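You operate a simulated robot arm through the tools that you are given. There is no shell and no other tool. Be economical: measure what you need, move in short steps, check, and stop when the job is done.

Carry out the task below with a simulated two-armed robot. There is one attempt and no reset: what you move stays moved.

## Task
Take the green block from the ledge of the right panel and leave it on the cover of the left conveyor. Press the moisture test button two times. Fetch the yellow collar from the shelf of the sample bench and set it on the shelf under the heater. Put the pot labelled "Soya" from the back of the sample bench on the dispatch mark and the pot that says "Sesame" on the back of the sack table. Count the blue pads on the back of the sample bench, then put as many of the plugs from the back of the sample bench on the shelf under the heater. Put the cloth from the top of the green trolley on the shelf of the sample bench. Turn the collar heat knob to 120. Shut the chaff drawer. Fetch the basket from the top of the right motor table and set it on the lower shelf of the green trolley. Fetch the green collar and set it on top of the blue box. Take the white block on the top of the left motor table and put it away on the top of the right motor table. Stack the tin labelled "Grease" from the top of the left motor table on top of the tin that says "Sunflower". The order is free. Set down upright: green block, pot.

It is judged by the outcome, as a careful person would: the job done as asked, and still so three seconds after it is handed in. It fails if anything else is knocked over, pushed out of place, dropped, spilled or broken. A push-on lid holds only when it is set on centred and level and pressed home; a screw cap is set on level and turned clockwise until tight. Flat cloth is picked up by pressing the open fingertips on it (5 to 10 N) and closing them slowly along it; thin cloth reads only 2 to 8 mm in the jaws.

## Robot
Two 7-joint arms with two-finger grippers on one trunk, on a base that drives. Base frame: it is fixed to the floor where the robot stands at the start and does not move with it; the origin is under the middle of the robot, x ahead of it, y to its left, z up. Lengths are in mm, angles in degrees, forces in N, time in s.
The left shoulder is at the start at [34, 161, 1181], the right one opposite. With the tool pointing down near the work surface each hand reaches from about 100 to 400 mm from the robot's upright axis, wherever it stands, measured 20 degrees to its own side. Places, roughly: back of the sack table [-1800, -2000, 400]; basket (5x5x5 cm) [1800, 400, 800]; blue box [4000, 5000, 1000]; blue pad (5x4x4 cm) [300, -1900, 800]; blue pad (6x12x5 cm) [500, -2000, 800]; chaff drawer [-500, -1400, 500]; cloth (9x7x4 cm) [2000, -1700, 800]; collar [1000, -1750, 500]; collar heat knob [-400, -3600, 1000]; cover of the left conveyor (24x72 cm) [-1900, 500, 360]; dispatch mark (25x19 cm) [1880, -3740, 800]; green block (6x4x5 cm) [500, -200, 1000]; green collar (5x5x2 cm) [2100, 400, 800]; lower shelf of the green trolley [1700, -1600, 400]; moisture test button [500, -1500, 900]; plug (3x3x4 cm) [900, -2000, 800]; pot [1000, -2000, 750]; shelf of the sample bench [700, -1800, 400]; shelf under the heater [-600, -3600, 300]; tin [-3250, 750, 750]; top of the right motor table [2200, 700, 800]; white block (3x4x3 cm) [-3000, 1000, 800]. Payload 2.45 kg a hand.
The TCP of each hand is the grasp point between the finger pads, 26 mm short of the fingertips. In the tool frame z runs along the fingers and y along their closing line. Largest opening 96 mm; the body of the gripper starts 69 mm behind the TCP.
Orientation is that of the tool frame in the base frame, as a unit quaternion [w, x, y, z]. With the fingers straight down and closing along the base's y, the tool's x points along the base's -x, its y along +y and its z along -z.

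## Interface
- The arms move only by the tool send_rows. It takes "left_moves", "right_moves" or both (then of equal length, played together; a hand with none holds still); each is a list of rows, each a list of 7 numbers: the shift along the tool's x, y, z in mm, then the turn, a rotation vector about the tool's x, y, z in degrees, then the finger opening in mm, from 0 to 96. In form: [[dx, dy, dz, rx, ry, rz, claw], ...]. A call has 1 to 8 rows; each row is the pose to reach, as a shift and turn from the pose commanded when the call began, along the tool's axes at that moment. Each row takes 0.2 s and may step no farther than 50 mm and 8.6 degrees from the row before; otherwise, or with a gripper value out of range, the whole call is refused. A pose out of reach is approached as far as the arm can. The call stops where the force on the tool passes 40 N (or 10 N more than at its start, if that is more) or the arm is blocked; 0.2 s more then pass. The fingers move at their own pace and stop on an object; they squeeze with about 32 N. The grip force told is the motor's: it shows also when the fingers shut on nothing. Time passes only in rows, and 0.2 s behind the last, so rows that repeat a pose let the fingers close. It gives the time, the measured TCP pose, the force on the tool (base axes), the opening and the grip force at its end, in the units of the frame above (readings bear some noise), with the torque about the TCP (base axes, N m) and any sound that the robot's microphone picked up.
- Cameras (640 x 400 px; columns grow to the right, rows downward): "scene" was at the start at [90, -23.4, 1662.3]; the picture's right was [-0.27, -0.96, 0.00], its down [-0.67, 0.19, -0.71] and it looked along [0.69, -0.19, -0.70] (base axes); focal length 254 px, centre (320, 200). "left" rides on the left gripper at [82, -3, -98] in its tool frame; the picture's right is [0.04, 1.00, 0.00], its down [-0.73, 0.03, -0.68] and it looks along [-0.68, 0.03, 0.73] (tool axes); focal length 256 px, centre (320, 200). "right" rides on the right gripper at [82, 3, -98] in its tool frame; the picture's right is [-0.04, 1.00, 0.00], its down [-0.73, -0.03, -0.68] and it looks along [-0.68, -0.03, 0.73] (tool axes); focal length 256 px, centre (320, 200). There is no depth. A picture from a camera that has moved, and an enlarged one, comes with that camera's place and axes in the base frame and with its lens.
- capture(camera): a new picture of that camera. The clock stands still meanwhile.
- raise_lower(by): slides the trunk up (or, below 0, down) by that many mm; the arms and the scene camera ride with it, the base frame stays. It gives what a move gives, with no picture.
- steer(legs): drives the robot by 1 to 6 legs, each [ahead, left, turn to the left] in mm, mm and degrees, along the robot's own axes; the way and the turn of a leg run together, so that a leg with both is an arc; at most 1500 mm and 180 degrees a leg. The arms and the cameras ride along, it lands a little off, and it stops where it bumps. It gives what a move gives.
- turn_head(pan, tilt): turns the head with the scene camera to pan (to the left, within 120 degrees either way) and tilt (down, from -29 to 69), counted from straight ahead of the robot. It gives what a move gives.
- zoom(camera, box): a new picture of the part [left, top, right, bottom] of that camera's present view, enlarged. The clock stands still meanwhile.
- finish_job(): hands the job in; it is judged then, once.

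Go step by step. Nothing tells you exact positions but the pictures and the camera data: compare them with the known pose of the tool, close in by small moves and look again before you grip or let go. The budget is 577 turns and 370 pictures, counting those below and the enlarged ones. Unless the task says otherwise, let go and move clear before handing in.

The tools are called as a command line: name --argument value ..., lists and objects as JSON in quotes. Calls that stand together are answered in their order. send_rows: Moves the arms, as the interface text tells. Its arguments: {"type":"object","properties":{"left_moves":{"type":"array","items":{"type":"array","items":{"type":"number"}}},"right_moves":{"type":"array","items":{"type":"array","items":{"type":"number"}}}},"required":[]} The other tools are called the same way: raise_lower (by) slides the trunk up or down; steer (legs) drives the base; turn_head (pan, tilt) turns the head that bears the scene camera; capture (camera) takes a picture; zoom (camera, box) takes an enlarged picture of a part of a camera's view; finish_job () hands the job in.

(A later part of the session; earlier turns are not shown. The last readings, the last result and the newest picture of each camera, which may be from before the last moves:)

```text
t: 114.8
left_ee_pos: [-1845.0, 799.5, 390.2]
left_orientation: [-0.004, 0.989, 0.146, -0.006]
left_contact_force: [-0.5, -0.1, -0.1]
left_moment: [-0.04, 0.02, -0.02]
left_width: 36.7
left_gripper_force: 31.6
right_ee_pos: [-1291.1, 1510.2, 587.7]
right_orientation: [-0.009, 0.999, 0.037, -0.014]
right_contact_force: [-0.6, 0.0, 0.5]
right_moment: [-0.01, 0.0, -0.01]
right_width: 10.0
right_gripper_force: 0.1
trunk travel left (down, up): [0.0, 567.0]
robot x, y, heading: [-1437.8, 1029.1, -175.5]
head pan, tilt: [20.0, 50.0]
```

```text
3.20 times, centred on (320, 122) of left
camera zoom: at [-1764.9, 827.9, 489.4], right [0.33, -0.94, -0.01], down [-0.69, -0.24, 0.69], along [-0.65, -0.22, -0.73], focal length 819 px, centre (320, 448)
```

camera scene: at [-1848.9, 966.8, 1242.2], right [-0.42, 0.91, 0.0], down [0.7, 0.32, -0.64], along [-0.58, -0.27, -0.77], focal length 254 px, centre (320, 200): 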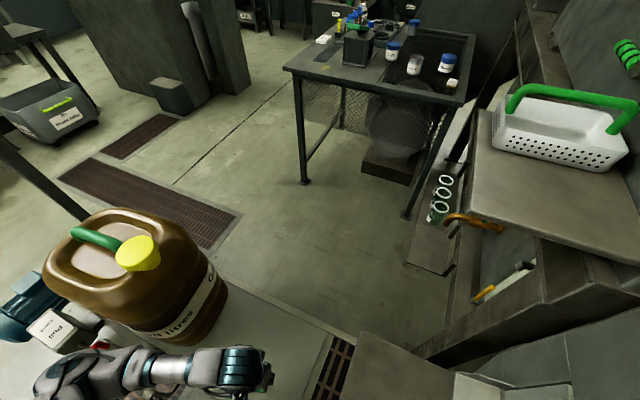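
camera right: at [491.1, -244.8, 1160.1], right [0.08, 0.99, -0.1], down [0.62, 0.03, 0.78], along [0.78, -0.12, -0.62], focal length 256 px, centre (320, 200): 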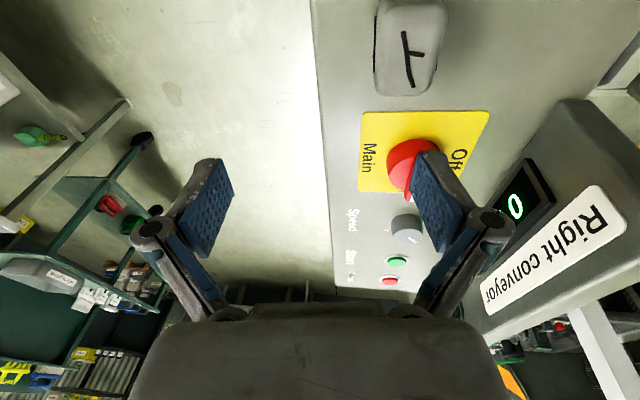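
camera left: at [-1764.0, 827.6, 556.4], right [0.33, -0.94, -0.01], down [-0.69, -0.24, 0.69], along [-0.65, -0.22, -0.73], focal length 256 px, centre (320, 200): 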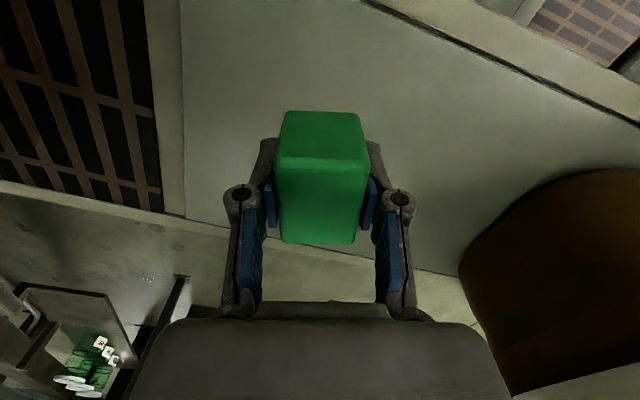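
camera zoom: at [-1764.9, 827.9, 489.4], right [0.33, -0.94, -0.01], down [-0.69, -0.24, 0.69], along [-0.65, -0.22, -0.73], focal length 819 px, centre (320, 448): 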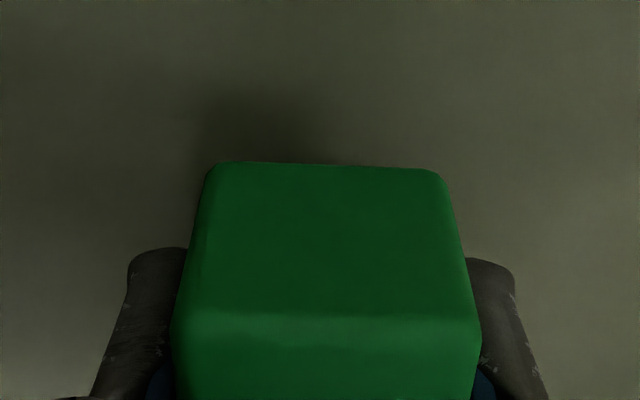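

Not touching yet; I'll keep lowering in small steps.

send_rows --left_moves '[[0, 0, 3, 0, 0, 0, 0], [0, 0, 6, 0, 0, 0, 0], [0, 0, 9, 0, 0, 0, 0]]'

send_rows --left_moves '[[0, 0, 2, 0, 0, 0, 0], [0, 0, 4, 0, 0, 0, 0]]'

zoom --camera "left" --box '[220, 60, 420, 185]'

```text
t: 115.6
left_ee_pos: [-1844.3, 800.4, 381.2]
left_orientation: [-0.004, 0.989, 0.146, -0.006]
left_contact_force: [0.2, 0.4, -0.6]
left_moment: [0.0, -0.03, 0.01]
left_width: 36.9
left_gripper_force: 31.7
right_ee_pos: [-1288.7, 1510.2, 587.1]
right_orientation: [-0.009, 0.999, 0.037, -0.014]
right_contact_force: [0.5, -0.7, -0.7]
right_moment: [0.02, 0.0, 0.02]
right_width: 9.9
right_gripper_force: 0.0
trunk travel left (down, up): [0.0, 567.0]
robot x, y, heading: [-1436.0, 1026.7, -175.5]
head pan, tilt: [20.0, 50.0]
```

```text
t: 116.2
left_ee_pos: [-1844.5, 801.1, 377.1]
left_orientation: [-0.005, 0.989, 0.146, -0.007]
left_contact_force: [0.6, 0.0, 0.0]
left_moment: [0.04, 0.02, -0.01]
left_width: 36.7
left_gripper_force: 32.0
right_ee_pos: [-1291.0, 1510.4, 587.8]
right_orientation: [-0.009, 0.999, 0.037, -0.013]
right_contact_force: [0.3, 0.2, -0.7]
right_moment: [0.03, 0.0, 0.0]
right_width: 10.0
right_gripper_force: 0.1
trunk travel left (down, up): [0.0, 567.0]
robot x, y, heading: [-1436.8, 1022.9, -175.6]
head pan, tilt: [20.0, 50.0]
```

```text
3.20 times, centred on (320, 122) of left
camera zoom: at [-1765.0, 828.0, 475.7], right [0.33, -0.95, -0.01], down [-0.69, -0.24, 0.69], along [-0.65, -0.22, -0.73], focal length 819 px, centre (320, 448)
```

zoom: 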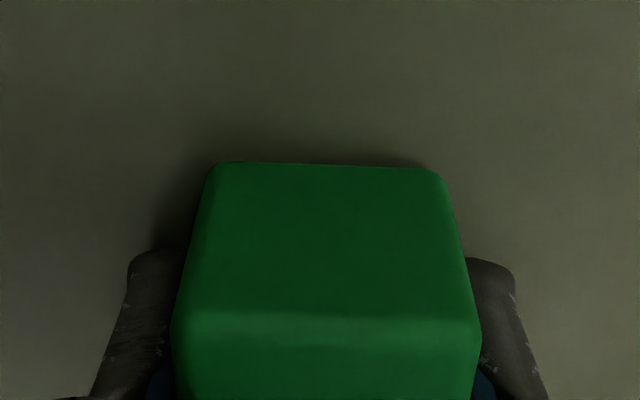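

The shadow is closing in. I'll continue.

send_rows --left_moves '[[0, 0, 2, 0, 0, 0, 0], [0, 0, 5, 0, 0, 0, 0], [0, 0, 8, 0, 0, 0, 0]]'

send_rows --left_moves '[[0, 0, 2, 0, 0, 0, 0], [0, 0, 4, 0, 0, 0, 0], [0, 0, 6, 0, 0, 0, 0]]'

zoom --camera "left" --box '[220, 60, 420, 185]'

```text
t: 116.9
left_ee_pos: [-1843.0, 801.5, 376.8]
left_orientation: [-0.005, 0.989, 0.146, -0.008]
left_contact_force: [7.8, -0.3, 23.1]
left_moment: [-0.44, -0.73, 0.13]
left_width: 37.0
left_gripper_force: 32.4
right_ee_pos: [-1288.9, 1511.2, 587.1]
right_orientation: [-0.009, 0.999, 0.038, -0.016]
right_contact_force: [-0.8, 0.9, 0.2]
right_moment: [0.02, -0.03, -0.01]
right_width: 10.1
right_gripper_force: 0.0
trunk travel left (down, up): [0.0, 567.0]
robot x, y, heading: [-1439.3, 1026.5, -175.7]
head pan, tilt: [20.0, 50.0]
stopped in row 3 (left hand): the force on the tool passed its limit at 46 N (the readings are from after the stop); the commanded pose is now the measured one
```

```text
t: 117.3
left_ee_pos: [-1843.2, 801.3, 374.4]
left_orientation: [-0.006, 0.989, 0.145, -0.009]
left_contact_force: [4.5, -0.1, 20.2]
left_moment: [-0.36, -0.61, 0.04]
left_width: 37.0
left_gripper_force: 32.4
right_ee_pos: [-1288.9, 1509.1, 587.6]
right_orientation: [-0.01, 0.999, 0.037, -0.017]
right_contact_force: [0.0, -0.7, -0.9]
right_moment: [0.0, 0.01, 0.01]
right_width: 9.9
right_gripper_force: 0.1
trunk travel left (down, up): [0.0, 567.0]
robot x, y, heading: [-1434.8, 1022.3, -175.5]
head pan, tilt: [20.0, 50.0]
stopped in row 2 (left hand): the force on the tool passed its limit at 44 N (the readings are from after the stop); the commanded pose is now the measured one
```

```text
3.20 times, centred on (320, 122) of left
camera zoom: at [-1762.7, 827.9, 474.5], right [0.32, -0.95, -0.01], down [-0.68, -0.24, 0.69], along [-0.66, -0.21, -0.72], focal length 819 px, centre (320, 448)
```

zoom: 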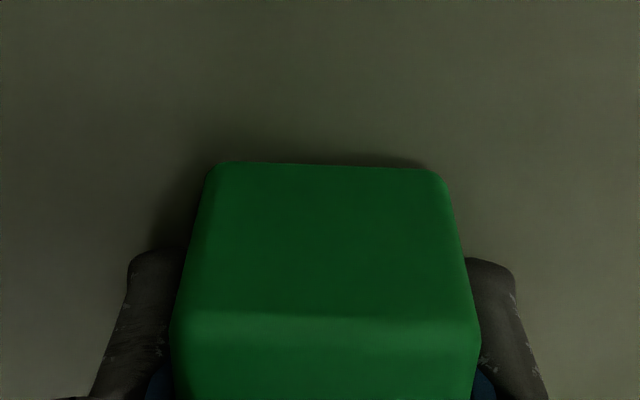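

The block is on the cover. I'll open slowly and rise straight up.

send_rows --left_moves '[[0, 0, -1, 0, 0, 0, 10], [0, 0, -1, 0, 0, 0, 40], [0, 0, -1, 0, 0, 0, 60], [0, 0, -1, 0, 0, 0, 90], [0, 0, -30, 0, 0, 0, 96], [0, 0, -70, 0, 0, 0, 96], [0, 0, -110, 0, 0, 0, 96], [0, 0, -150, 0, 0, 0, 96]]'

capture --camera "left"

```text
t: 119.1
left_ee_pos: [-1839.7, 801.6, 526.5]
left_orientation: [-0.005, 0.989, 0.145, -0.008]
left_contact_force: [-0.7, -0.1, -0.3]
left_moment: [0.02, -0.03, -0.02]
left_width: 95.8
left_gripper_force: 0.1
right_ee_pos: [-1288.7, 1510.6, 586.4]
right_orientation: [-0.01, 0.999, 0.037, -0.016]
right_contact_force: [0.6, -0.1, -0.1]
right_moment: [0.04, -0.03, 0.0]
right_width: 10.1
right_gripper_force: 0.2
trunk travel left (down, up): [0.0, 567.0]
robot x, y, heading: [-1433.6, 1026.7, -175.5]
head pan, tilt: [20.0, 50.0]
```

```text
315 pictures are left
camera left: at [-1759.1, 828.2, 624.8], right [0.33, -0.95, -0.01], down [-0.68, -0.24, 0.69], along [-0.65, -0.22, -0.73], focal length 256 px, centre (320, 200)
```

left: 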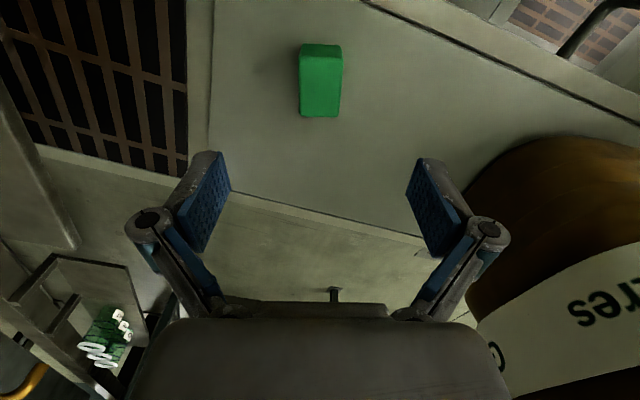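

The block stands on the cover. I'll back away, raise the trunk and head round to the left motor table.

send_rows --left_moves '[[0, 0, -40, 0, 0, 0, 96], [0, 0, -80, 0, 0, 0, 80], [0, 0, -120, 0, 0, 0, 60]]'

steer --legs '[[-500, 0, 0]]'

raise_lower --by 350

steer --legs '[[0, 1500, 0], [0, 250, -4.6]]'

turn_head --pan 0 --tilt 25

capture --camera "scene"

```text
t: 119.9
left_ee_pos: [-1836.5, 798.2, 646.9]
left_orientation: [-0.005, 0.99, 0.144, -0.008]
left_contact_force: [-0.4, 0.9, -0.2]
left_moment: [0.0, 0.01, -0.02]
left_width: 59.7
left_gripper_force: 0.0
right_ee_pos: [-1288.9, 1509.7, 587.3]
right_orientation: [-0.01, 0.999, 0.037, -0.016]
right_contact_force: [0.1, 0.2, -0.4]
right_moment: [0.0, 0.01, -0.02]
right_width: 10.0
right_gripper_force: 0.1
trunk travel left (down, up): [0.0, 567.0]
robot x, y, heading: [-1435.1, 1026.5, -175.1]
head pan, tilt: [20.0, 50.0]
```

```text
t: 122.9
left_ee_pos: [-1332.4, 837.9, 645.8]
left_orientation: [-0.005, 0.989, 0.151, -0.008]
left_contact_force: [0.8, 0.8, 0.1]
left_moment: [0.03, -0.03, 0.0]
left_width: 59.9
left_gripper_force: 0.0
right_ee_pos: [-789.1, 1555.3, 588.0]
right_orientation: [-0.009, 0.999, 0.043, -0.016]
right_contact_force: [0.2, 0.4, 0.0]
right_moment: [0.0, 0.01, -0.03]
right_width: 10.3
right_gripper_force: 0.0
trunk travel left (down, up): [0.0, 567.0]
robot x, y, heading: [-931.3, 1067.5, -175.0]
head pan, tilt: [20.0, 50.0]
```

```text
t: 126.3
left_ee_pos: [-1329.5, 838.1, 997.3]
left_orientation: [-0.006, 0.989, 0.15, -0.01]
left_contact_force: [0.2, -0.6, -0.3]
left_moment: [0.02, 0.01, 0.01]
left_width: 60.0
left_gripper_force: 0.1
right_ee_pos: [-787.6, 1554.1, 936.5]
right_orientation: [-0.01, 0.999, 0.042, -0.017]
right_contact_force: [-0.5, -0.3, 0.0]
right_moment: [-0.01, -0.03, 0.02]
right_width: 9.7
right_gripper_force: 0.0
trunk travel left (down, up): [-350.0, 217.0]
robot x, y, heading: [-931.6, 1062.6, -174.6]
head pan, tilt: [20.0, 50.0]
```

```text
t: 135.2
left_ee_pos: [-1222.8, -864.8, 997.2]
left_orientation: [-0.007, 0.995, 0.101, -0.009]
left_contact_force: [-0.8, -0.1, 0.1]
left_moment: [0.02, -0.03, 0.01]
left_width: 59.9
left_gripper_force: 0.1
right_ee_pos: [-614.0, -203.6, 937.6]
right_orientation: [-0.011, 1.0, -0.006, -0.017]
right_contact_force: [-0.8, -0.1, -0.4]
right_moment: [-0.02, -0.03, -0.03]
right_width: 10.1
right_gripper_force: 0.0
trunk travel left (down, up): [-350.0, 217.0]
robot x, y, heading: [-803.3, -674.2, 179.5]
head pan, tilt: [20.0, 50.0]
```

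```text
t: 136.0
left_ee_pos: [-1222.0, -863.7, 997.8]
left_orientation: [-0.005, 0.995, 0.101, -0.009]
left_contact_force: [0.5, 0.6, -0.2]
left_moment: [0.01, -0.01, 0.0]
left_width: 60.1
left_gripper_force: 0.1
right_ee_pos: [-612.6, -201.8, 937.4]
right_orientation: [-0.011, 1.0, -0.005, -0.017]
right_contact_force: [-0.2, -0.4, 0.8]
right_moment: [-0.01, 0.02, 0.02]
right_width: 10.2
right_gripper_force: 0.1
trunk travel left (down, up): [-350.0, 217.0]
robot x, y, heading: [-803.2, -675.4, 179.5]
head pan, tilt: [0.0, 25.0]
```

```text
314 pictures are left
camera scene: at [-908.4, -675.4, 1691.8], right [0.01, 1.0, 0.0], down [0.43, 0.0, -0.91], along [-0.91, 0.01, -0.43], focal length 254 px, centre (320, 200)
```

scene: 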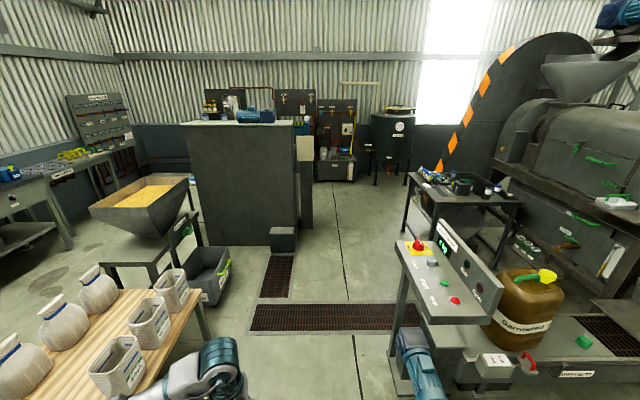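

The left motor table lies beyond, past the gap between the panel and the sack table. I'll bring the right arm to the front in its elbow-up posture, to narrow the robot and make that hand usable.

send_rows --right_moves '[[-40, 5, 0, 0, 0, 0, 10], [-80, 10, 0, 0, 0, 0, 10], [-120, 15, 5, 0, 0, 0, 10], [-160, 20, 10, 0, 0, 0, 10], [-200, 30, 15, 0, 0, 0, 10], [-240, 40, 20, 0, 0, 0, 10], [-280, 50, 20, 0, 0, 0, 10], [-320, 65, 20, 0, 0, 0, 10]]'

send_rows --right_moves '[[-40, 20, 0, 0, 0, 0, 10], [-80, 40, 0, 0, 0, 0, 10], [-120, 55, 0, 0, 0, 0, 10], [-160, 70, 0, 0, 0, 0, 10], [-190, 80, 0, 0, 0, 0, 10]]'

turn_head --pan -10 --tilt 45

capture --camera "scene"

```text
t: 137.8
left_ee_pos: [-1222.4, -867.1, 997.2]
left_orientation: [-0.007, 0.995, 0.103, -0.009]
left_contact_force: [0.5, -1.1, -0.2]
left_moment: [0.04, 0.0, 0.01]
left_width: 59.8
left_gripper_force: 0.1
right_ee_pos: [-957.7, -212.5, 916.8]
right_orientation: [-0.011, 1.0, -0.005, -0.015]
right_contact_force: [0.1, 0.4, 0.6]
right_moment: [0.05, -0.01, 0.02]
right_width: 10.0
right_gripper_force: 0.0
right hand out of reach, approached as far as the arm can: row 3, 4, 5, 6, 7, 8
trunk travel left (down, up): [-350.0, 217.0]
robot x, y, heading: [-801.8, -677.8, 179.6]
head pan, tilt: [0.0, 25.0]
```

```text
t: 139.0
left_ee_pos: [-1219.8, -859.1, 997.9]
left_orientation: [-0.005, 0.995, 0.101, -0.01]
left_contact_force: [-0.1, 0.7, 0.6]
left_moment: [-0.04, 0.0, 0.01]
left_width: 60.2
left_gripper_force: 0.0
right_ee_pos: [-1150.6, -284.7, 916.6]
right_orientation: [-0.008, 1.0, -0.006, -0.017]
right_contact_force: [0.3, -0.5, 0.0]
right_moment: [0.01, 0.0, 0.03]
right_width: 10.0
right_gripper_force: 0.1
trunk travel left (down, up): [-350.0, 217.0]
robot x, y, heading: [-805.9, -673.4, 179.5]
head pan, tilt: [0.0, 25.0]
```

```text
t: 139.9
left_ee_pos: [-1220.3, -861.2, 998.6]
left_orientation: [-0.005, 0.995, 0.102, -0.01]
left_contact_force: [-0.2, 1.1, -0.2]
left_moment: [-0.02, -0.01, 0.02]
left_width: 59.8
left_gripper_force: 0.0
right_ee_pos: [-1151.1, -286.9, 917.8]
right_orientation: [-0.01, 1.0, -0.007, -0.017]
right_contact_force: [0.0, 0.3, 0.3]
right_moment: [0.0, -0.01, -0.02]
right_width: 10.1
right_gripper_force: 0.1
trunk travel left (down, up): [-350.0, 217.0]
robot x, y, heading: [-805.6, -672.1, 179.6]
head pan, tilt: [-10.0, 45.0]
```

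```text
313 pictures are left
camera scene: at [-899.3, -660.1, 1661.2], right [0.18, 0.98, 0.0], down [0.7, -0.13, -0.7], along [-0.69, 0.13, -0.71], focal length 254 px, centre (320, 200)
```

scene: 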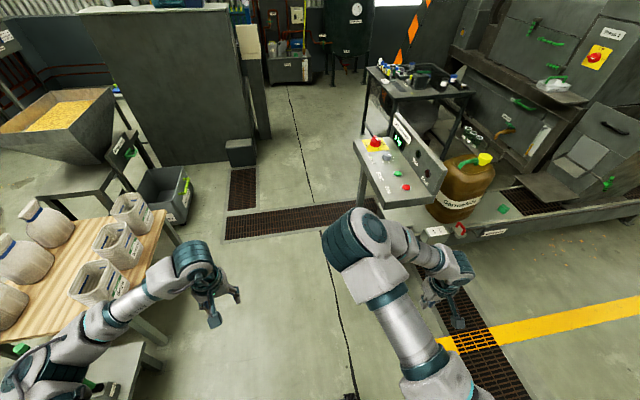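

Both arms are compact now. I'll raise the trunk so they clear the panel and drive through the gap.

raise_lower --by 200

steer --legs '[[0, 180, 0.4], [1500, 0, 0], [150, 0, 0]]'

turn_head --pan -60 --tilt 35

capture --camera "scene"

```text
t: 142.0
left_ee_pos: [-1221.3, -864.6, 1196.6]
left_orientation: [-0.005, 0.995, 0.103, -0.01]
left_contact_force: [-0.2, -0.4, -0.3]
left_moment: [0.01, 0.02, -0.03]
left_width: 59.8
left_gripper_force: 0.1
right_ee_pos: [-1151.9, -292.3, 1118.6]
right_orientation: [-0.01, 1.0, -0.005, -0.018]
right_contact_force: [0.4, -0.7, 0.2]
right_moment: [-0.01, 0.01, 0.01]
right_width: 10.0
right_gripper_force: 0.1
trunk travel left (down, up): [-550.0, 17.0]
robot x, y, heading: [-804.7, -678.0, 179.6]
head pan, tilt: [-10.0, 45.0]
```

```text
t: 151.5
left_ee_pos: [-2851.2, -1007.0, 1205.8]
left_orientation: [0.008, 0.995, 0.103, -0.015]
left_contact_force: [1.0, 1.9, 0.9]
left_moment: [-0.17, 0.05, -0.03]
left_width: 60.4
left_gripper_force: 0.1
right_ee_pos: [-2784.7, -435.9, 1107.9]
right_orientation: [0.007, 1.0, -0.009, -0.021]
right_contact_force: [-2.4, -1.5, -2.0]
right_moment: [0.13, -0.12, -0.02]
right_width: 9.9
right_gripper_force: 0.2
trunk travel left (down, up): [-550.0, 17.0]
robot x, y, heading: [-2440.7, -853.2, -179.9]
head pan, tilt: [-10.0, 45.0]
```

```text
t: 152.7
left_ee_pos: [-2850.8, -1086.8, 1193.5]
left_orientation: [-0.022, 0.994, 0.104, -0.011]
left_contact_force: [0.4, -0.2, 0.0]
left_moment: [0.06, 0.03, 0.03]
left_width: 59.8
left_gripper_force: 0.0
right_ee_pos: [-2776.5, -497.1, 1127.8]
right_orientation: [-0.007, 0.999, -0.038, -0.02]
right_contact_force: [-0.5, 0.0, -0.3]
right_moment: [-0.03, -0.02, -0.02]
right_width: 9.8
right_gripper_force: 0.1
trunk travel left (down, up): [-550.0, 17.0]
robot x, y, heading: [-2439.5, -856.7, -180.0]
head pan, tilt: [-60.0, 35.0]
```

```text
312 pictures are left
camera scene: at [-2470.7, -786.7, 1876.0], right [0.87, 0.5, 0.0], down [0.29, -0.49, -0.82], along [-0.41, 0.71, -0.57], focal length 254 px, centre (320, 200)
```

scene: 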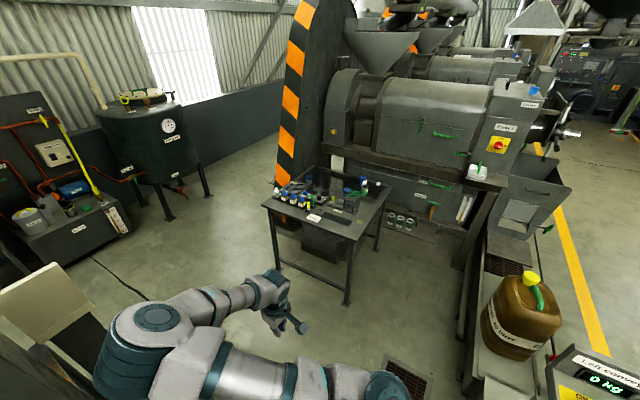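

The table's right side is accessible from the gap beside the conveyor. I'll drive there and look down at the items.

steer --legs '[[0, -1450, 0]]'

turn_head --pan 0 --tilt 45

capture --camera "scene"

```text
t: 159.7
left_ee_pos: [-2853.8, 310.0, 1188.4]
left_orientation: [-0.029, 0.994, 0.103, -0.009]
left_contact_force: [0.5, -1.4, -0.2]
left_moment: [0.08, 0.03, 0.02]
left_width: 59.9
left_gripper_force: 0.1
right_ee_pos: [-2785.1, 887.2, 1135.9]
right_orientation: [-0.03, 0.999, -0.01, -0.018]
right_contact_force: [0.0, -1.0, 0.0]
right_moment: [0.16, -0.06, 0.0]
right_width: 10.2
right_gripper_force: 0.1
trunk travel left (down, up): [-550.0, 17.0]
robot x, y, heading: [-2442.5, 555.2, 179.8]
head pan, tilt: [-60.0, 35.0]
```

```text
t: 161.0
left_ee_pos: [-2852.9, 372.4, 1200.5]
left_orientation: [-0.007, 0.995, 0.101, -0.012]
left_contact_force: [-0.1, 1.0, -0.4]
left_moment: [-0.05, 0.04, -0.02]
left_width: 60.1
left_gripper_force: 0.1
right_ee_pos: [-2783.9, 945.9, 1118.8]
right_orientation: [-0.007, 1.0, -0.009, -0.019]
right_contact_force: [0.4, -0.6, -0.3]
right_moment: [-0.01, 0.05, 0.01]
right_width: 9.8
right_gripper_force: 0.0
trunk travel left (down, up): [-550.0, 17.0]
robot x, y, heading: [-2440.1, 555.9, 179.6]
head pan, tilt: [0.0, 45.0]
```

```text
311 pictures are left
camera scene: at [-2513.9, 560.4, 1860.8], right [0.0, 1.0, 0.0], down [0.71, 0.0, -0.7], along [-0.7, 0.0, -0.71], focal length 254 px, centre (320, 200)
```

scene: 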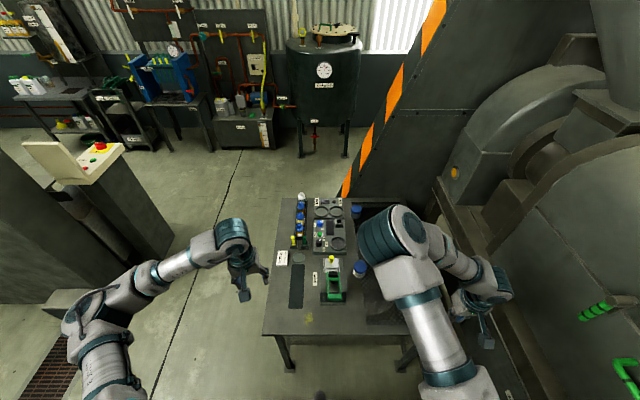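

The right arm hides part of the table, so I'll look through the right hand's camera.

capture --camera "right"

capture --camera "left"

```text
310 pictures are left
camera right: at [-2700.3, 941.5, 1213.7], right [-0.06, -1.0, -0.01], down [-0.71, 0.03, 0.71], along [-0.7, 0.05, -0.71], focal length 256 px, centre (320, 200)
```

right: 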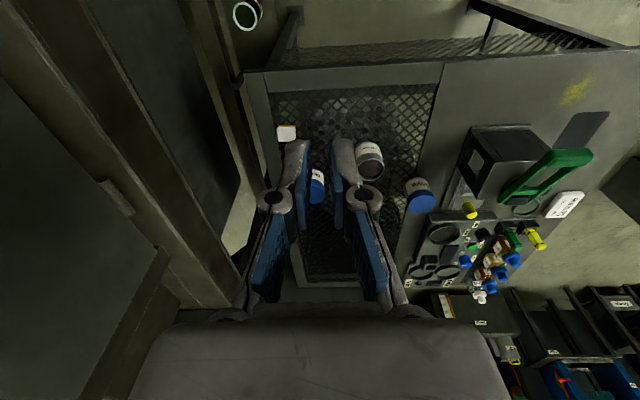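

```text
309 pictures are left
camera left: at [-2769.8, 391.6, 1298.3], right [0.24, -0.97, -0.02], down [-0.69, -0.18, 0.7], along [-0.68, -0.16, -0.72], focal length 256 px, centre (320, 200)
```

left: 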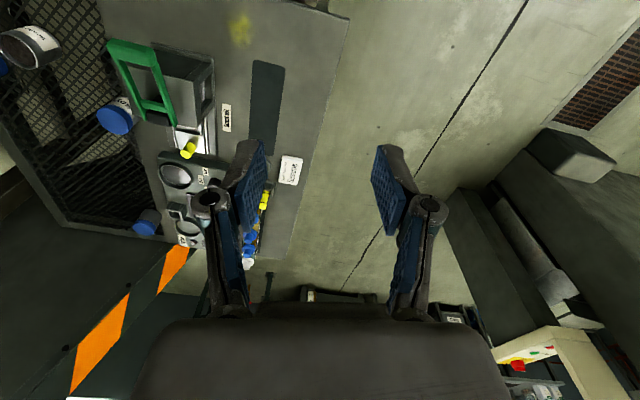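

I can see the tins and the white block on the mesh part of the table. I'll zoom to read the labels.

zoom --camera "right" --box '[260, 110, 460, 235]'

zoom --camera "left" --box '[0, 20, 200, 145]'

```text
3.20 times, centred on (360, 172) of right
camera zoom: at [-2700.3, 941.5, 1213.7], right [-0.06, -1.0, -0.01], down [-0.71, 0.03, 0.71], along [-0.7, 0.05, -0.71], focal length 819 px, centre (192, 288)
```

zoom: 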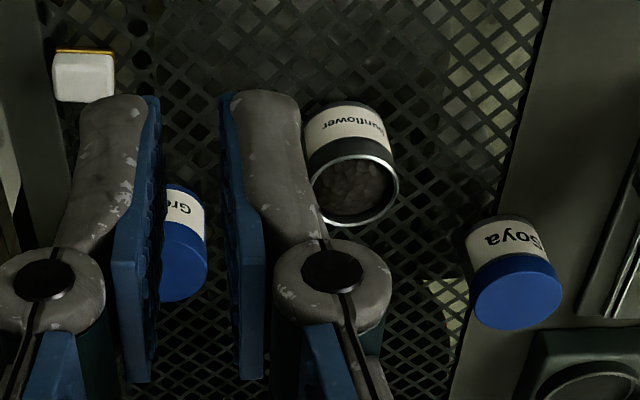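

```text
3.20 times, centred on (100, 82) of left
camera zoom: at [-2769.8, 391.6, 1298.3], right [0.24, -0.97, -0.02], down [-0.69, -0.18, 0.7], along [-0.68, -0.16, -0.72], focal length 819 px, centre (1024, 576)
```

zoom: 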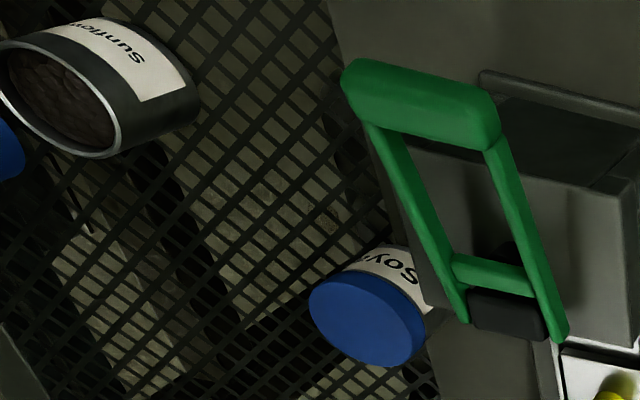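

The Sunflower tin is open at [-2996, 868], the Grease tin is near [-3062, 977], and the white block near [-2948, 1026]. I'll move the base up to the table.

steer --legs '[[120, 0, 0]]'

turn_head --pan 0 --tilt 69

capture --camera "scene"

```text
t: 162.3
left_ee_pos: [-2962.9, 380.6, 1205.6]
left_orientation: [-0.002, 0.995, 0.101, -0.016]
left_contact_force: [-0.7, 1.0, -0.3]
left_moment: [-0.09, -0.02, -0.01]
left_width: 59.9
left_gripper_force: 0.0
right_ee_pos: [-2891.3, 958.2, 1115.6]
right_orientation: [0.005, 0.999, -0.023, -0.022]
right_contact_force: [1.0, 0.9, -1.1]
right_moment: [-0.15, 0.15, 0.0]
right_width: 9.8
right_gripper_force: 0.0
trunk travel left (down, up): [-550.0, 17.0]
robot x, y, heading: [-2562.7, 559.4, -180.0]
head pan, tilt: [0.0, 45.0]
```

```text
t: 163.1
left_ee_pos: [-2968.0, 380.4, 1202.7]
left_orientation: [-0.006, 0.995, 0.1, -0.014]
left_contact_force: [0.0, 1.0, -0.7]
left_moment: [-0.12, 0.01, 0.0]
left_width: 60.1
left_gripper_force: 0.0
right_ee_pos: [-2896.1, 958.2, 1115.7]
right_orientation: [0.001, 1.0, -0.023, -0.019]
right_contact_force: [-2.0, -1.4, 0.5]
right_moment: [0.1, -0.11, -0.04]
right_width: 9.8
right_gripper_force: 0.0
trunk travel left (down, up): [-550.0, 17.0]
robot x, y, heading: [-2557.9, 563.4, 180.1]
head pan, tilt: [0.0, 68.8]
```

```text
306 pictures are left
camera scene: at [-2605.9, 607.5, 1831.6], right [0.0, 1.0, -0.02], down [0.93, -0.01, -0.36], along [-0.36, -0.02, -0.93], focal length 254 px, centre (320, 200)
```

scene: 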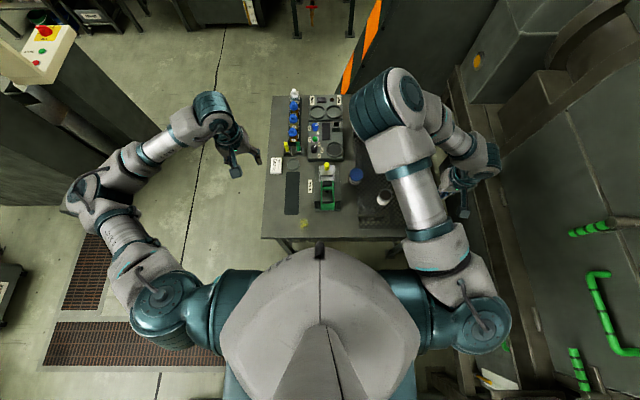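

No bump so far; I'll go a little closer and then lower the trunk.

steer --legs '[[70, 0, 0]]'

raise_lower --by -120

capture --camera "right"

```text
t: 164.2
left_ee_pos: [-3014.9, 345.8, 1199.8]
left_orientation: [-0.011, 0.993, 0.114, -0.016]
left_contact_force: [0.9, 1.3, 1.2]
left_moment: [-0.03, 0.05, 0.02]
left_width: 59.8
left_gripper_force: 0.1
right_ee_pos: [-2943.9, 947.9, 1113.7]
right_orientation: [0.021, 0.997, -0.066, -0.017]
right_contact_force: [-1.7, -0.4, 1.4]
right_moment: [0.02, -0.1, -0.01]
right_width: 10.1
right_gripper_force: 0.1
trunk travel left (down, up): [-550.0, 17.0]
robot x, y, heading: [-2613.2, 562.8, -178.7]
head pan, tilt: [0.0, 68.8]
```

```text
t: 165.7
left_ee_pos: [-3013.1, 313.5, 1078.6]
left_orientation: [-0.026, 0.993, 0.113, -0.015]
left_contact_force: [-0.4, 0.2, -0.1]
left_moment: [-0.05, 0.01, 0.01]
left_width: 60.2
left_gripper_force: 0.1
right_ee_pos: [-2942.9, 915.2, 1007.7]
right_orientation: [0.008, 0.998, -0.064, -0.02]
right_contact_force: [0.2, 0.6, -0.5]
right_moment: [-0.07, 0.06, 0.0]
right_width: 9.9
right_gripper_force: 0.2
trunk travel left (down, up): [-430.0, 137.0]
robot x, y, heading: [-2611.1, 560.7, -178.6]
head pan, tilt: [0.0, 68.8]
```

```text
305 pictures are left
camera right: at [-2860.7, 904.6, 1102.9], right [-0.17, -0.99, 0.02], down [-0.7, 0.13, 0.7], along [-0.7, 0.1, -0.71], focal length 256 px, centre (320, 200)
```

right: 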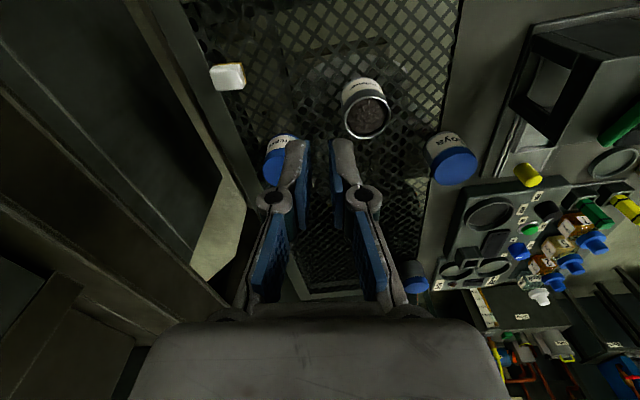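

The Grease tin is near [-3065, 987]. I'll move the right hand over it and see how it looks from there.

send_rows --right_moves '[[-30, -12, 0, 0, 0, 0, 96], [-60, -25, 10, 0, 0, 0, 96], [-90, -40, 30, 0, 0, 0, 96], [-115, -50, 60, 0, 0, 0, 96], [-127, -54, 90, 0, 0, 0, 96], [-127, -54, 90, 0, 0, 0, 96]]'

capture --camera "right"

```text
t: 167.1
left_ee_pos: [-3011.0, 304.4, 1075.1]
left_orientation: [-0.03, 0.993, 0.114, -0.014]
left_contact_force: [-0.1, -0.1, -0.9]
left_moment: [-0.01, -0.03, 0.05]
left_width: 60.0
left_gripper_force: 0.0
right_ee_pos: [-3062.3, 978.0, 924.8]
right_orientation: [0.003, 0.998, -0.065, -0.018]
right_contact_force: [-0.8, 0.3, 0.0]
right_moment: [0.03, -0.05, -0.04]
right_width: 96.0
right_gripper_force: 0.2
trunk travel left (down, up): [-430.0, 137.0]
robot x, y, heading: [-2610.1, 558.4, -178.5]
head pan, tilt: [0.0, 68.8]
```

```text
304 pictures are left
camera right: at [-2980.4, 966.2, 1020.1], right [-0.17, -0.99, 0.01], down [-0.7, 0.13, 0.71], along [-0.7, 0.11, -0.71], focal length 256 px, centre (320, 200)
```

right: 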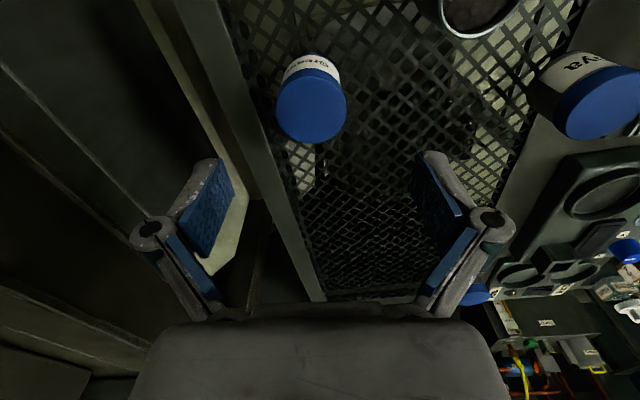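

The Grease tin is directly below, lid at about z=822. I'll descend around it.

send_rows --right_moves '[[-6, -7, 30, 0, 0, 0, 96], [-6, -7, 60, 0, 0, 0, 96], [-6, -7, 80, 0, 0, 0, 96], [-6, -7, 100, 0, 0, 0, 96], [-6, -7, 100, 0, 0, 0, 96]]'

capture --camera "right"

```text
t: 168.2
left_ee_pos: [-3010.8, 304.6, 1074.6]
left_orientation: [-0.029, 0.993, 0.114, -0.015]
left_contact_force: [0.3, 0.6, 0.2]
left_moment: [-0.01, -0.01, 0.03]
left_width: 60.1
left_gripper_force: 0.0
right_ee_pos: [-3073.5, 985.7, 822.9]
right_orientation: [0.004, 0.998, -0.065, -0.019]
right_contact_force: [-0.2, 0.3, -0.5]
right_moment: [-0.02, 0.01, -0.02]
right_width: 95.9
right_gripper_force: 0.0
trunk travel left (down, up): [-430.0, 137.0]
robot x, y, heading: [-2610.6, 558.6, -178.3]
head pan, tilt: [0.0, 68.8]
```

```text
303 pictures are left
camera right: at [-2991.1, 974.1, 918.7], right [-0.17, -0.99, 0.01], down [-0.7, 0.13, 0.7], along [-0.7, 0.11, -0.71], focal length 256 px, centre (320, 200)
```

right: 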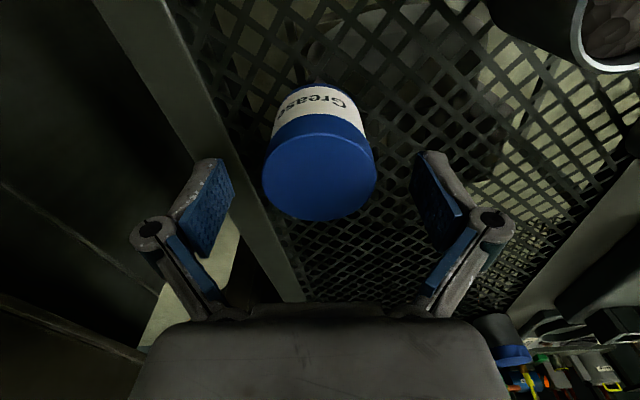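

The tin is centred between the fingers. I'll go down 28 mm and close.

send_rows --right_moves '[[2, 0, 10, 0, 0, 0, 96], [3, 0, 20, 0, 0, 0, 96], [3, 0, 28, 0, 0, 0, 96], [3, 0, 28, 0, 0, 0, 70], [3, 0, 28, 0, 0, 0, 50], [3, 0, 28, 0, 0, 0, 30], [3, 0, 28, 0, 0, 0, 30]]'

capture --camera "right"

```text
t: 169.8
left_ee_pos: [-3012.5, 305.3, 1075.9]
left_orientation: [-0.029, 0.993, 0.114, -0.015]
left_contact_force: [1.2, 0.0, -0.1]
left_moment: [0.0, 0.02, 0.02]
left_width: 60.0
left_gripper_force: 0.0
right_ee_pos: [-3071.7, 986.2, 794.9]
right_orientation: [0.004, 0.998, -0.066, -0.017]
right_contact_force: [-0.2, 0.8, 0.7]
right_moment: [0.0, -0.02, 0.02]
right_width: 54.1
right_gripper_force: 32.0
trunk travel left (down, up): [-430.0, 137.0]
robot x, y, heading: [-2609.6, 561.8, -178.6]
head pan, tilt: [0.0, 68.8]
```

```text
302 pictures are left
camera right: at [-2988.9, 974.6, 890.4], right [-0.17, -0.99, 0.01], down [-0.7, 0.13, 0.7], along [-0.7, 0.11, -0.71], focal length 256 px, centre (320, 200)
```

right: 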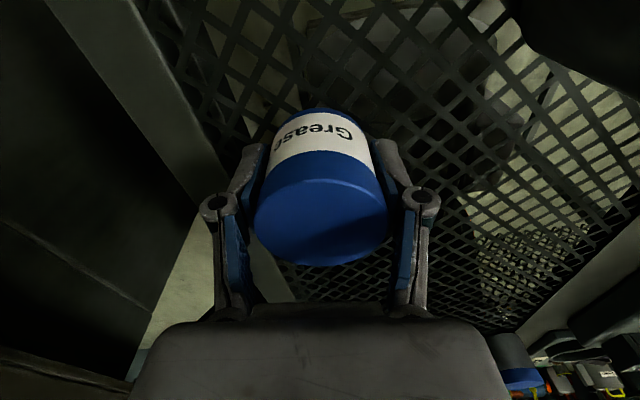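

Gripped at 54 mm. I'll lift and carry it over to the Sunflower tin, staying high.

send_rows --right_moves '[[0, 0, -10, 0, 0, 0, 30], [0, 0, -30, 0, 0, 0, 30], [0, 0, -55, 0, 0, 0, 30], [0, 0, -80, 0, 0, 0, 30], [0, 0, -105, 0, 0, 0, 30], [0, 0, -130, 0, 0, 0, 30], [0, 0, -140, 0, 0, 0, 30]]'

send_rows --right_moves '[[15, 18, 0, 0, 0, 0, 30], [30, 36, 0, 0, 0, 0, 30], [45, 54, 0, 0, 0, 0, 30], [60, 72, 0, 0, 0, 0, 30], [75, 90, 0, 0, 0, 0, 30], [85, 108, 0, 0, 0, 0, 30], [85, 108, 0, 0, 0, 0, 30]]'

capture --camera "right"

```text
t: 171.4
left_ee_pos: [-3011.7, 306.3, 1075.7]
left_orientation: [-0.028, 0.993, 0.114, -0.014]
left_contact_force: [0.6, 0.9, -0.8]
left_moment: [0.02, 0.0, -0.02]
left_width: 60.0
left_gripper_force: 0.0
right_ee_pos: [-3068.2, 986.8, 937.6]
right_orientation: [0.005, 0.998, -0.066, -0.017]
right_contact_force: [0.1, -0.4, -0.6]
right_moment: [0.01, 0.01, 0.0]
right_width: 54.1
right_gripper_force: 32.2
trunk travel left (down, up): [-430.0, 137.0]
robot x, y, heading: [-2611.6, 562.1, -178.6]
head pan, tilt: [0.0, 68.8]
```

```text
t: 173.1
left_ee_pos: [-3013.4, 305.8, 1076.1]
left_orientation: [-0.028, 0.993, 0.114, -0.014]
left_contact_force: [0.2, 0.5, 0.4]
left_moment: [0.0, 0.01, 0.0]
left_width: 60.4
left_gripper_force: 0.1
right_ee_pos: [-2995.1, 868.1, 933.1]
right_orientation: [0.004, 0.998, -0.065, -0.018]
right_contact_force: [0.5, -1.1, -0.6]
right_moment: [0.02, 0.02, -0.02]
right_width: 54.1
right_gripper_force: 31.8
trunk travel left (down, up): [-430.0, 137.0]
robot x, y, heading: [-2613.5, 562.2, -178.8]
head pan, tilt: [0.0, 68.8]
```

```text
301 pictures are left
camera right: at [-2912.9, 856.8, 1029.0], right [-0.17, -0.99, 0.01], down [-0.7, 0.13, 0.7], along [-0.7, 0.11, -0.71], focal length 256 px, centre (320, 200)
```

right: 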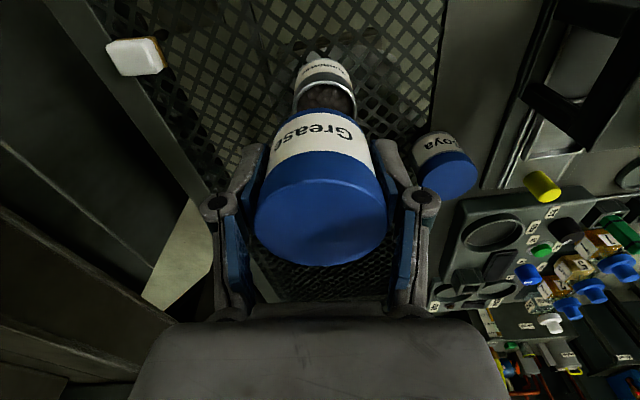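

I'll use the left camera as a side view for alignment.

zoom --camera "left" --box '[0, 0, 240, 150]'

zoom --camera "right" --box '[240, 30, 400, 130]'

```text
2.67 times, centred on (120, 75) of left
camera zoom: at [-2929.4, 323.7, 1172.9], right [0.26, -0.96, -0.06], down [-0.68, -0.23, 0.69], along [-0.68, -0.14, -0.72], focal length 683 px, centre (853, 533)
```

zoom: 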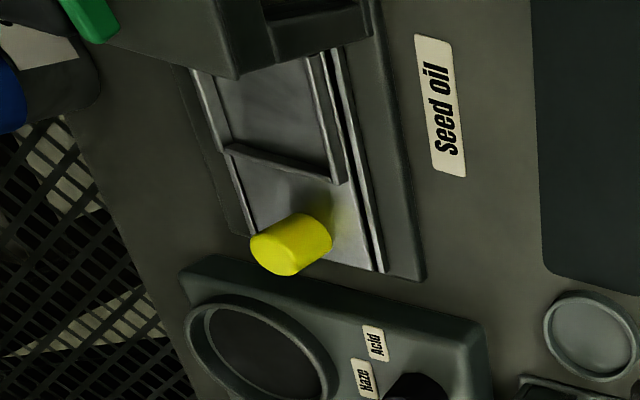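

```text
4.00 times, centred on (320, 80) of right
camera zoom: at [-2912.9, 856.8, 1029.0], right [-0.17, -0.99, 0.01], down [-0.7, 0.13, 0.7], along [-0.7, 0.11, -0.71], focal length 1024 px, centre (320, 680)
```

zoom: 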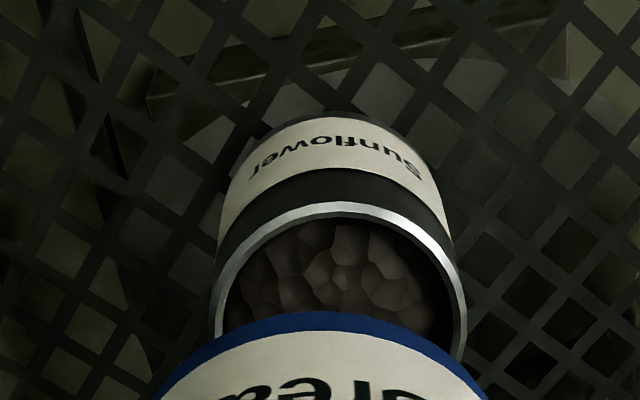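

The Sunflower rim is centred at about [-3014, 866]. I'll align the Grease tin over it and lower it toward contact.

send_rows --right_moves '[[-10, 2, 0, 0, 0, 0, 30], [-19, 4.5, 0, 0, 0, 0, 30], [-19, 4.5, 15, 0, 0, 0, 30], [-19, 4.5, 30, 0, 0, 0, 30], [-19, 4.5, 45, 0, 0, 0, 30], [-19, 4.5, 50, 0, 0, 0, 30], [-19, 4.5, 50, 0, 0, 0, 30]]'

zoom --camera "right" --box '[220, 60, 420, 185]'

```text
t: 174.7
left_ee_pos: [-3012.0, 305.3, 1074.9]
left_orientation: [-0.029, 0.993, 0.114, -0.015]
left_contact_force: [-0.3, -0.4, 0.4]
left_moment: [0.0, 0.01, 0.01]
left_width: 60.2
left_gripper_force: 0.1
right_ee_pos: [-3016.9, 866.4, 884.5]
right_orientation: [0.005, 0.998, -0.066, -0.018]
right_contact_force: [1.0, -0.6, -0.1]
right_moment: [0.02, -0.03, -0.03]
right_width: 54.4
right_gripper_force: 32.7
trunk travel left (down, up): [-430.0, 137.0]
robot x, y, heading: [-2612.9, 564.6, -178.3]
head pan, tilt: [0.0, 68.8]
```

```text
3.20 times, centred on (320, 122) of right
camera zoom: at [-2934.6, 854.8, 980.6], right [-0.17, -0.99, 0.01], down [-0.7, 0.13, 0.7], along [-0.7, 0.11, -0.71], focal length 819 px, centre (320, 448)
```

zoom: 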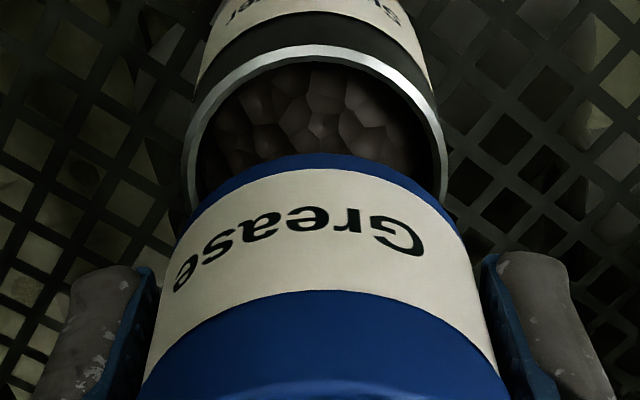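

The tins line up laterally. Contact should come at a TCP height of about 846, so I'll lower in small steps.

send_rows --right_moves '[[1, 0, 10, 0, 0, 0, 30], [2, 0, 20, 0, 0, 0, 30], [2, 0, 27, 0, 0, 0, 30], [2, 0, 30, 0, 0, 0, 30], [2, 0, 32, 0, 0, 0, 30]]'

zoom --camera "right" --box '[220, 60, 420, 185]'

```text
t: 175.8
left_ee_pos: [-3011.4, 303.3, 1076.5]
left_orientation: [-0.03, 0.993, 0.114, -0.015]
left_contact_force: [-0.2, 0.2, -0.7]
left_moment: [0.02, -0.01, 0.01]
left_width: 60.3
left_gripper_force: 0.0
right_ee_pos: [-3015.5, 866.1, 853.6]
right_orientation: [0.002, 0.998, -0.066, -0.021]
right_contact_force: [-1.7, 1.4, 25.2]
right_moment: [0.07, 0.0, -0.01]
right_width: 54.7
right_gripper_force: 31.7
trunk travel left (down, up): [-430.0, 137.0]
robot x, y, heading: [-2609.4, 562.6, -178.5]
head pan, tilt: [0.0, 68.8]
```

```text
3.20 times, centred on (320, 122) of right
camera zoom: at [-2933.6, 853.8, 948.9], right [-0.17, -0.99, 0.01], down [-0.69, 0.13, 0.71], along [-0.7, 0.11, -0.71], focal length 819 px, centre (320, 448)
```

zoom: 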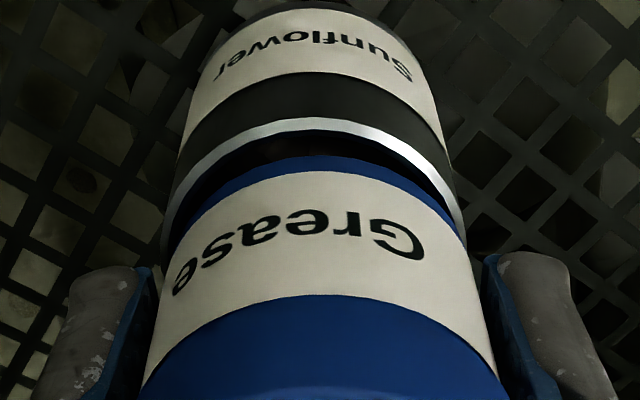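

It's touching but about 5 mm too far forward. I'll lift slightly, shift back 5 mm, and set it down again.

send_rows --right_moves '[[0, 0, -5, 0, 0, 0, 30], [2.5, 0, -8, 0, 0, 0, 30], [5, 0, -8, 0, 0, 0, 30], [5, 0, -4, 0, 0, 0, 30], [5, 0, -1, 0, 0, 0, 30]]'

zoom --camera "right" --box '[220, 60, 420, 185]'

```text
t: 177.1
left_ee_pos: [-3010.2, 305.4, 1076.3]
left_orientation: [-0.029, 0.993, 0.113, -0.015]
left_contact_force: [0.1, -0.1, 1.0]
left_moment: [-0.04, 0.0, 0.0]
left_width: 59.9
left_gripper_force: 0.2
right_ee_pos: [-3010.8, 864.5, 854.5]
right_orientation: [0.004, 0.998, -0.064, -0.02]
right_contact_force: [-0.4, -0.3, 7.5]
right_moment: [0.08, 0.01, -0.04]
right_width: 54.7
right_gripper_force: 32.3
trunk travel left (down, up): [-430.0, 137.0]
robot x, y, heading: [-2612.0, 562.7, -178.7]
head pan, tilt: [0.0, 68.8]
```

```text
3.20 times, centred on (320, 122) of right
camera zoom: at [-2928.2, 853.1, 949.2], right [-0.17, -0.99, 0.01], down [-0.7, 0.13, 0.71], along [-0.7, 0.11, -0.71], focal length 819 px, centre (320, 448)
```

zoom: 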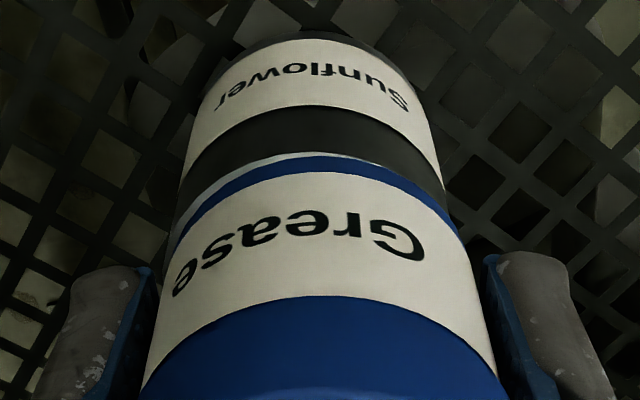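

It's well aligned and resting on the rim. I'll open slowly and lift off.

send_rows --right_moves '[[0, 0, 0, 0, 0, 0, 50], [0, 0, 0, 0, 0, 0, 58], [0, 0, 0, 0, 0, 0, 70], [0, 0, 0, 0, 0, 0, 85], [0, 0, -15, 0, 0, 0, 90], [0, 0, -45, 0, 0, 0, 90], [0, 0, -80, 0, 0, 0, 90], [0, 0, -110, 0, 0, 0, 90]]'

capture --camera "right"

```text
t: 178.8
left_ee_pos: [-3011.8, 305.4, 1075.9]
left_orientation: [-0.029, 0.993, 0.113, -0.014]
left_contact_force: [-0.3, -1.4, -0.5]
left_moment: [0.0, 0.02, 0.02]
left_width: 60.2
left_gripper_force: 0.0
right_ee_pos: [-3006.4, 865.0, 962.4]
right_orientation: [0.003, 0.998, -0.066, -0.017]
right_contact_force: [1.0, 0.0, -0.3]
right_moment: [0.02, -0.01, 0.0]
right_width: 90.1
right_gripper_force: 0.0
trunk travel left (down, up): [-430.0, 137.0]
robot x, y, heading: [-2607.9, 556.3, -178.4]
head pan, tilt: [0.0, 68.8]
```

```text
295 pictures are left
camera right: at [-2924.7, 853.4, 1057.9], right [-0.17, -0.99, 0.01], down [-0.7, 0.13, 0.7], along [-0.7, 0.11, -0.71], focal length 256 px, centre (320, 200)
```

right: 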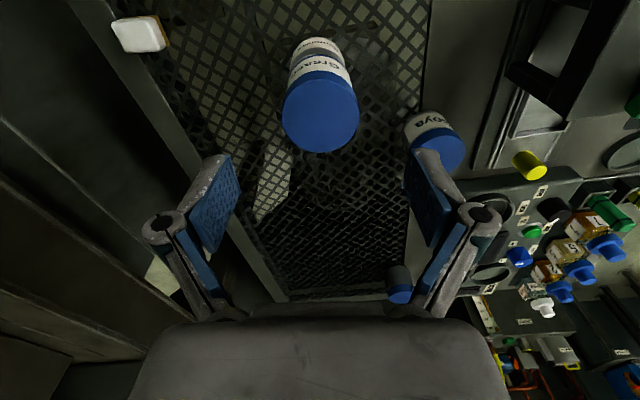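

Stacked nicely. Next is the white block at about [-2950, 1016]; I'll move the right hand toward it.

send_rows --right_moves '[[9, -35, 0, 0, 0, 0, 96], [18, -70, 0, 0, 0, 0, 96], [26, -105, 0, 0, 0, 0, 96], [33, -135, 5, 0, 0, 0, 96], [36, -150, 10, 0, 0, 0, 96], [36, -150, 10, 0, 0, 0, 96]]'

capture --camera "right"

```text
t: 180.2
left_ee_pos: [-3011.6, 305.9, 1075.0]
left_orientation: [-0.029, 0.993, 0.114, -0.015]
left_contact_force: [0.1, -0.3, -0.2]
left_moment: [-0.02, -0.01, 0.04]
left_width: 60.1
left_gripper_force: 0.1
right_ee_pos: [-2951.6, 1012.0, 950.9]
right_orientation: [0.004, 0.998, -0.065, -0.019]
right_contact_force: [-0.4, 0.0, 0.0]
right_moment: [0.03, 0.02, 0.0]
right_width: 96.0
right_gripper_force: 0.0
trunk travel left (down, up): [-430.0, 137.0]
robot x, y, heading: [-2610.6, 560.9, -179.2]
head pan, tilt: [0.0, 68.8]
```

```text
294 pictures are left
camera right: at [-2869.2, 999.5, 1045.6], right [-0.17, -0.99, 0.01], down [-0.7, 0.13, 0.7], along [-0.7, 0.11, -0.71], focal length 256 px, centre (320, 200)
```

right: 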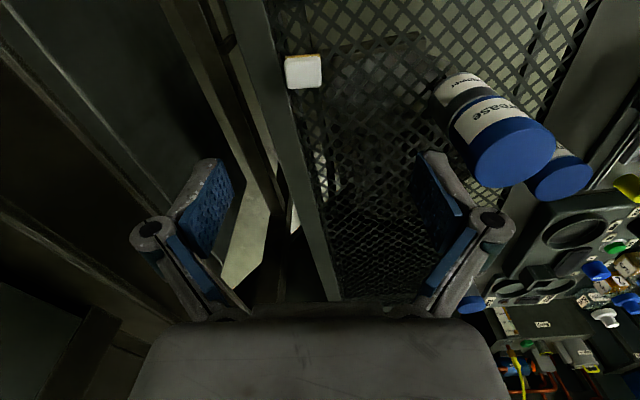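

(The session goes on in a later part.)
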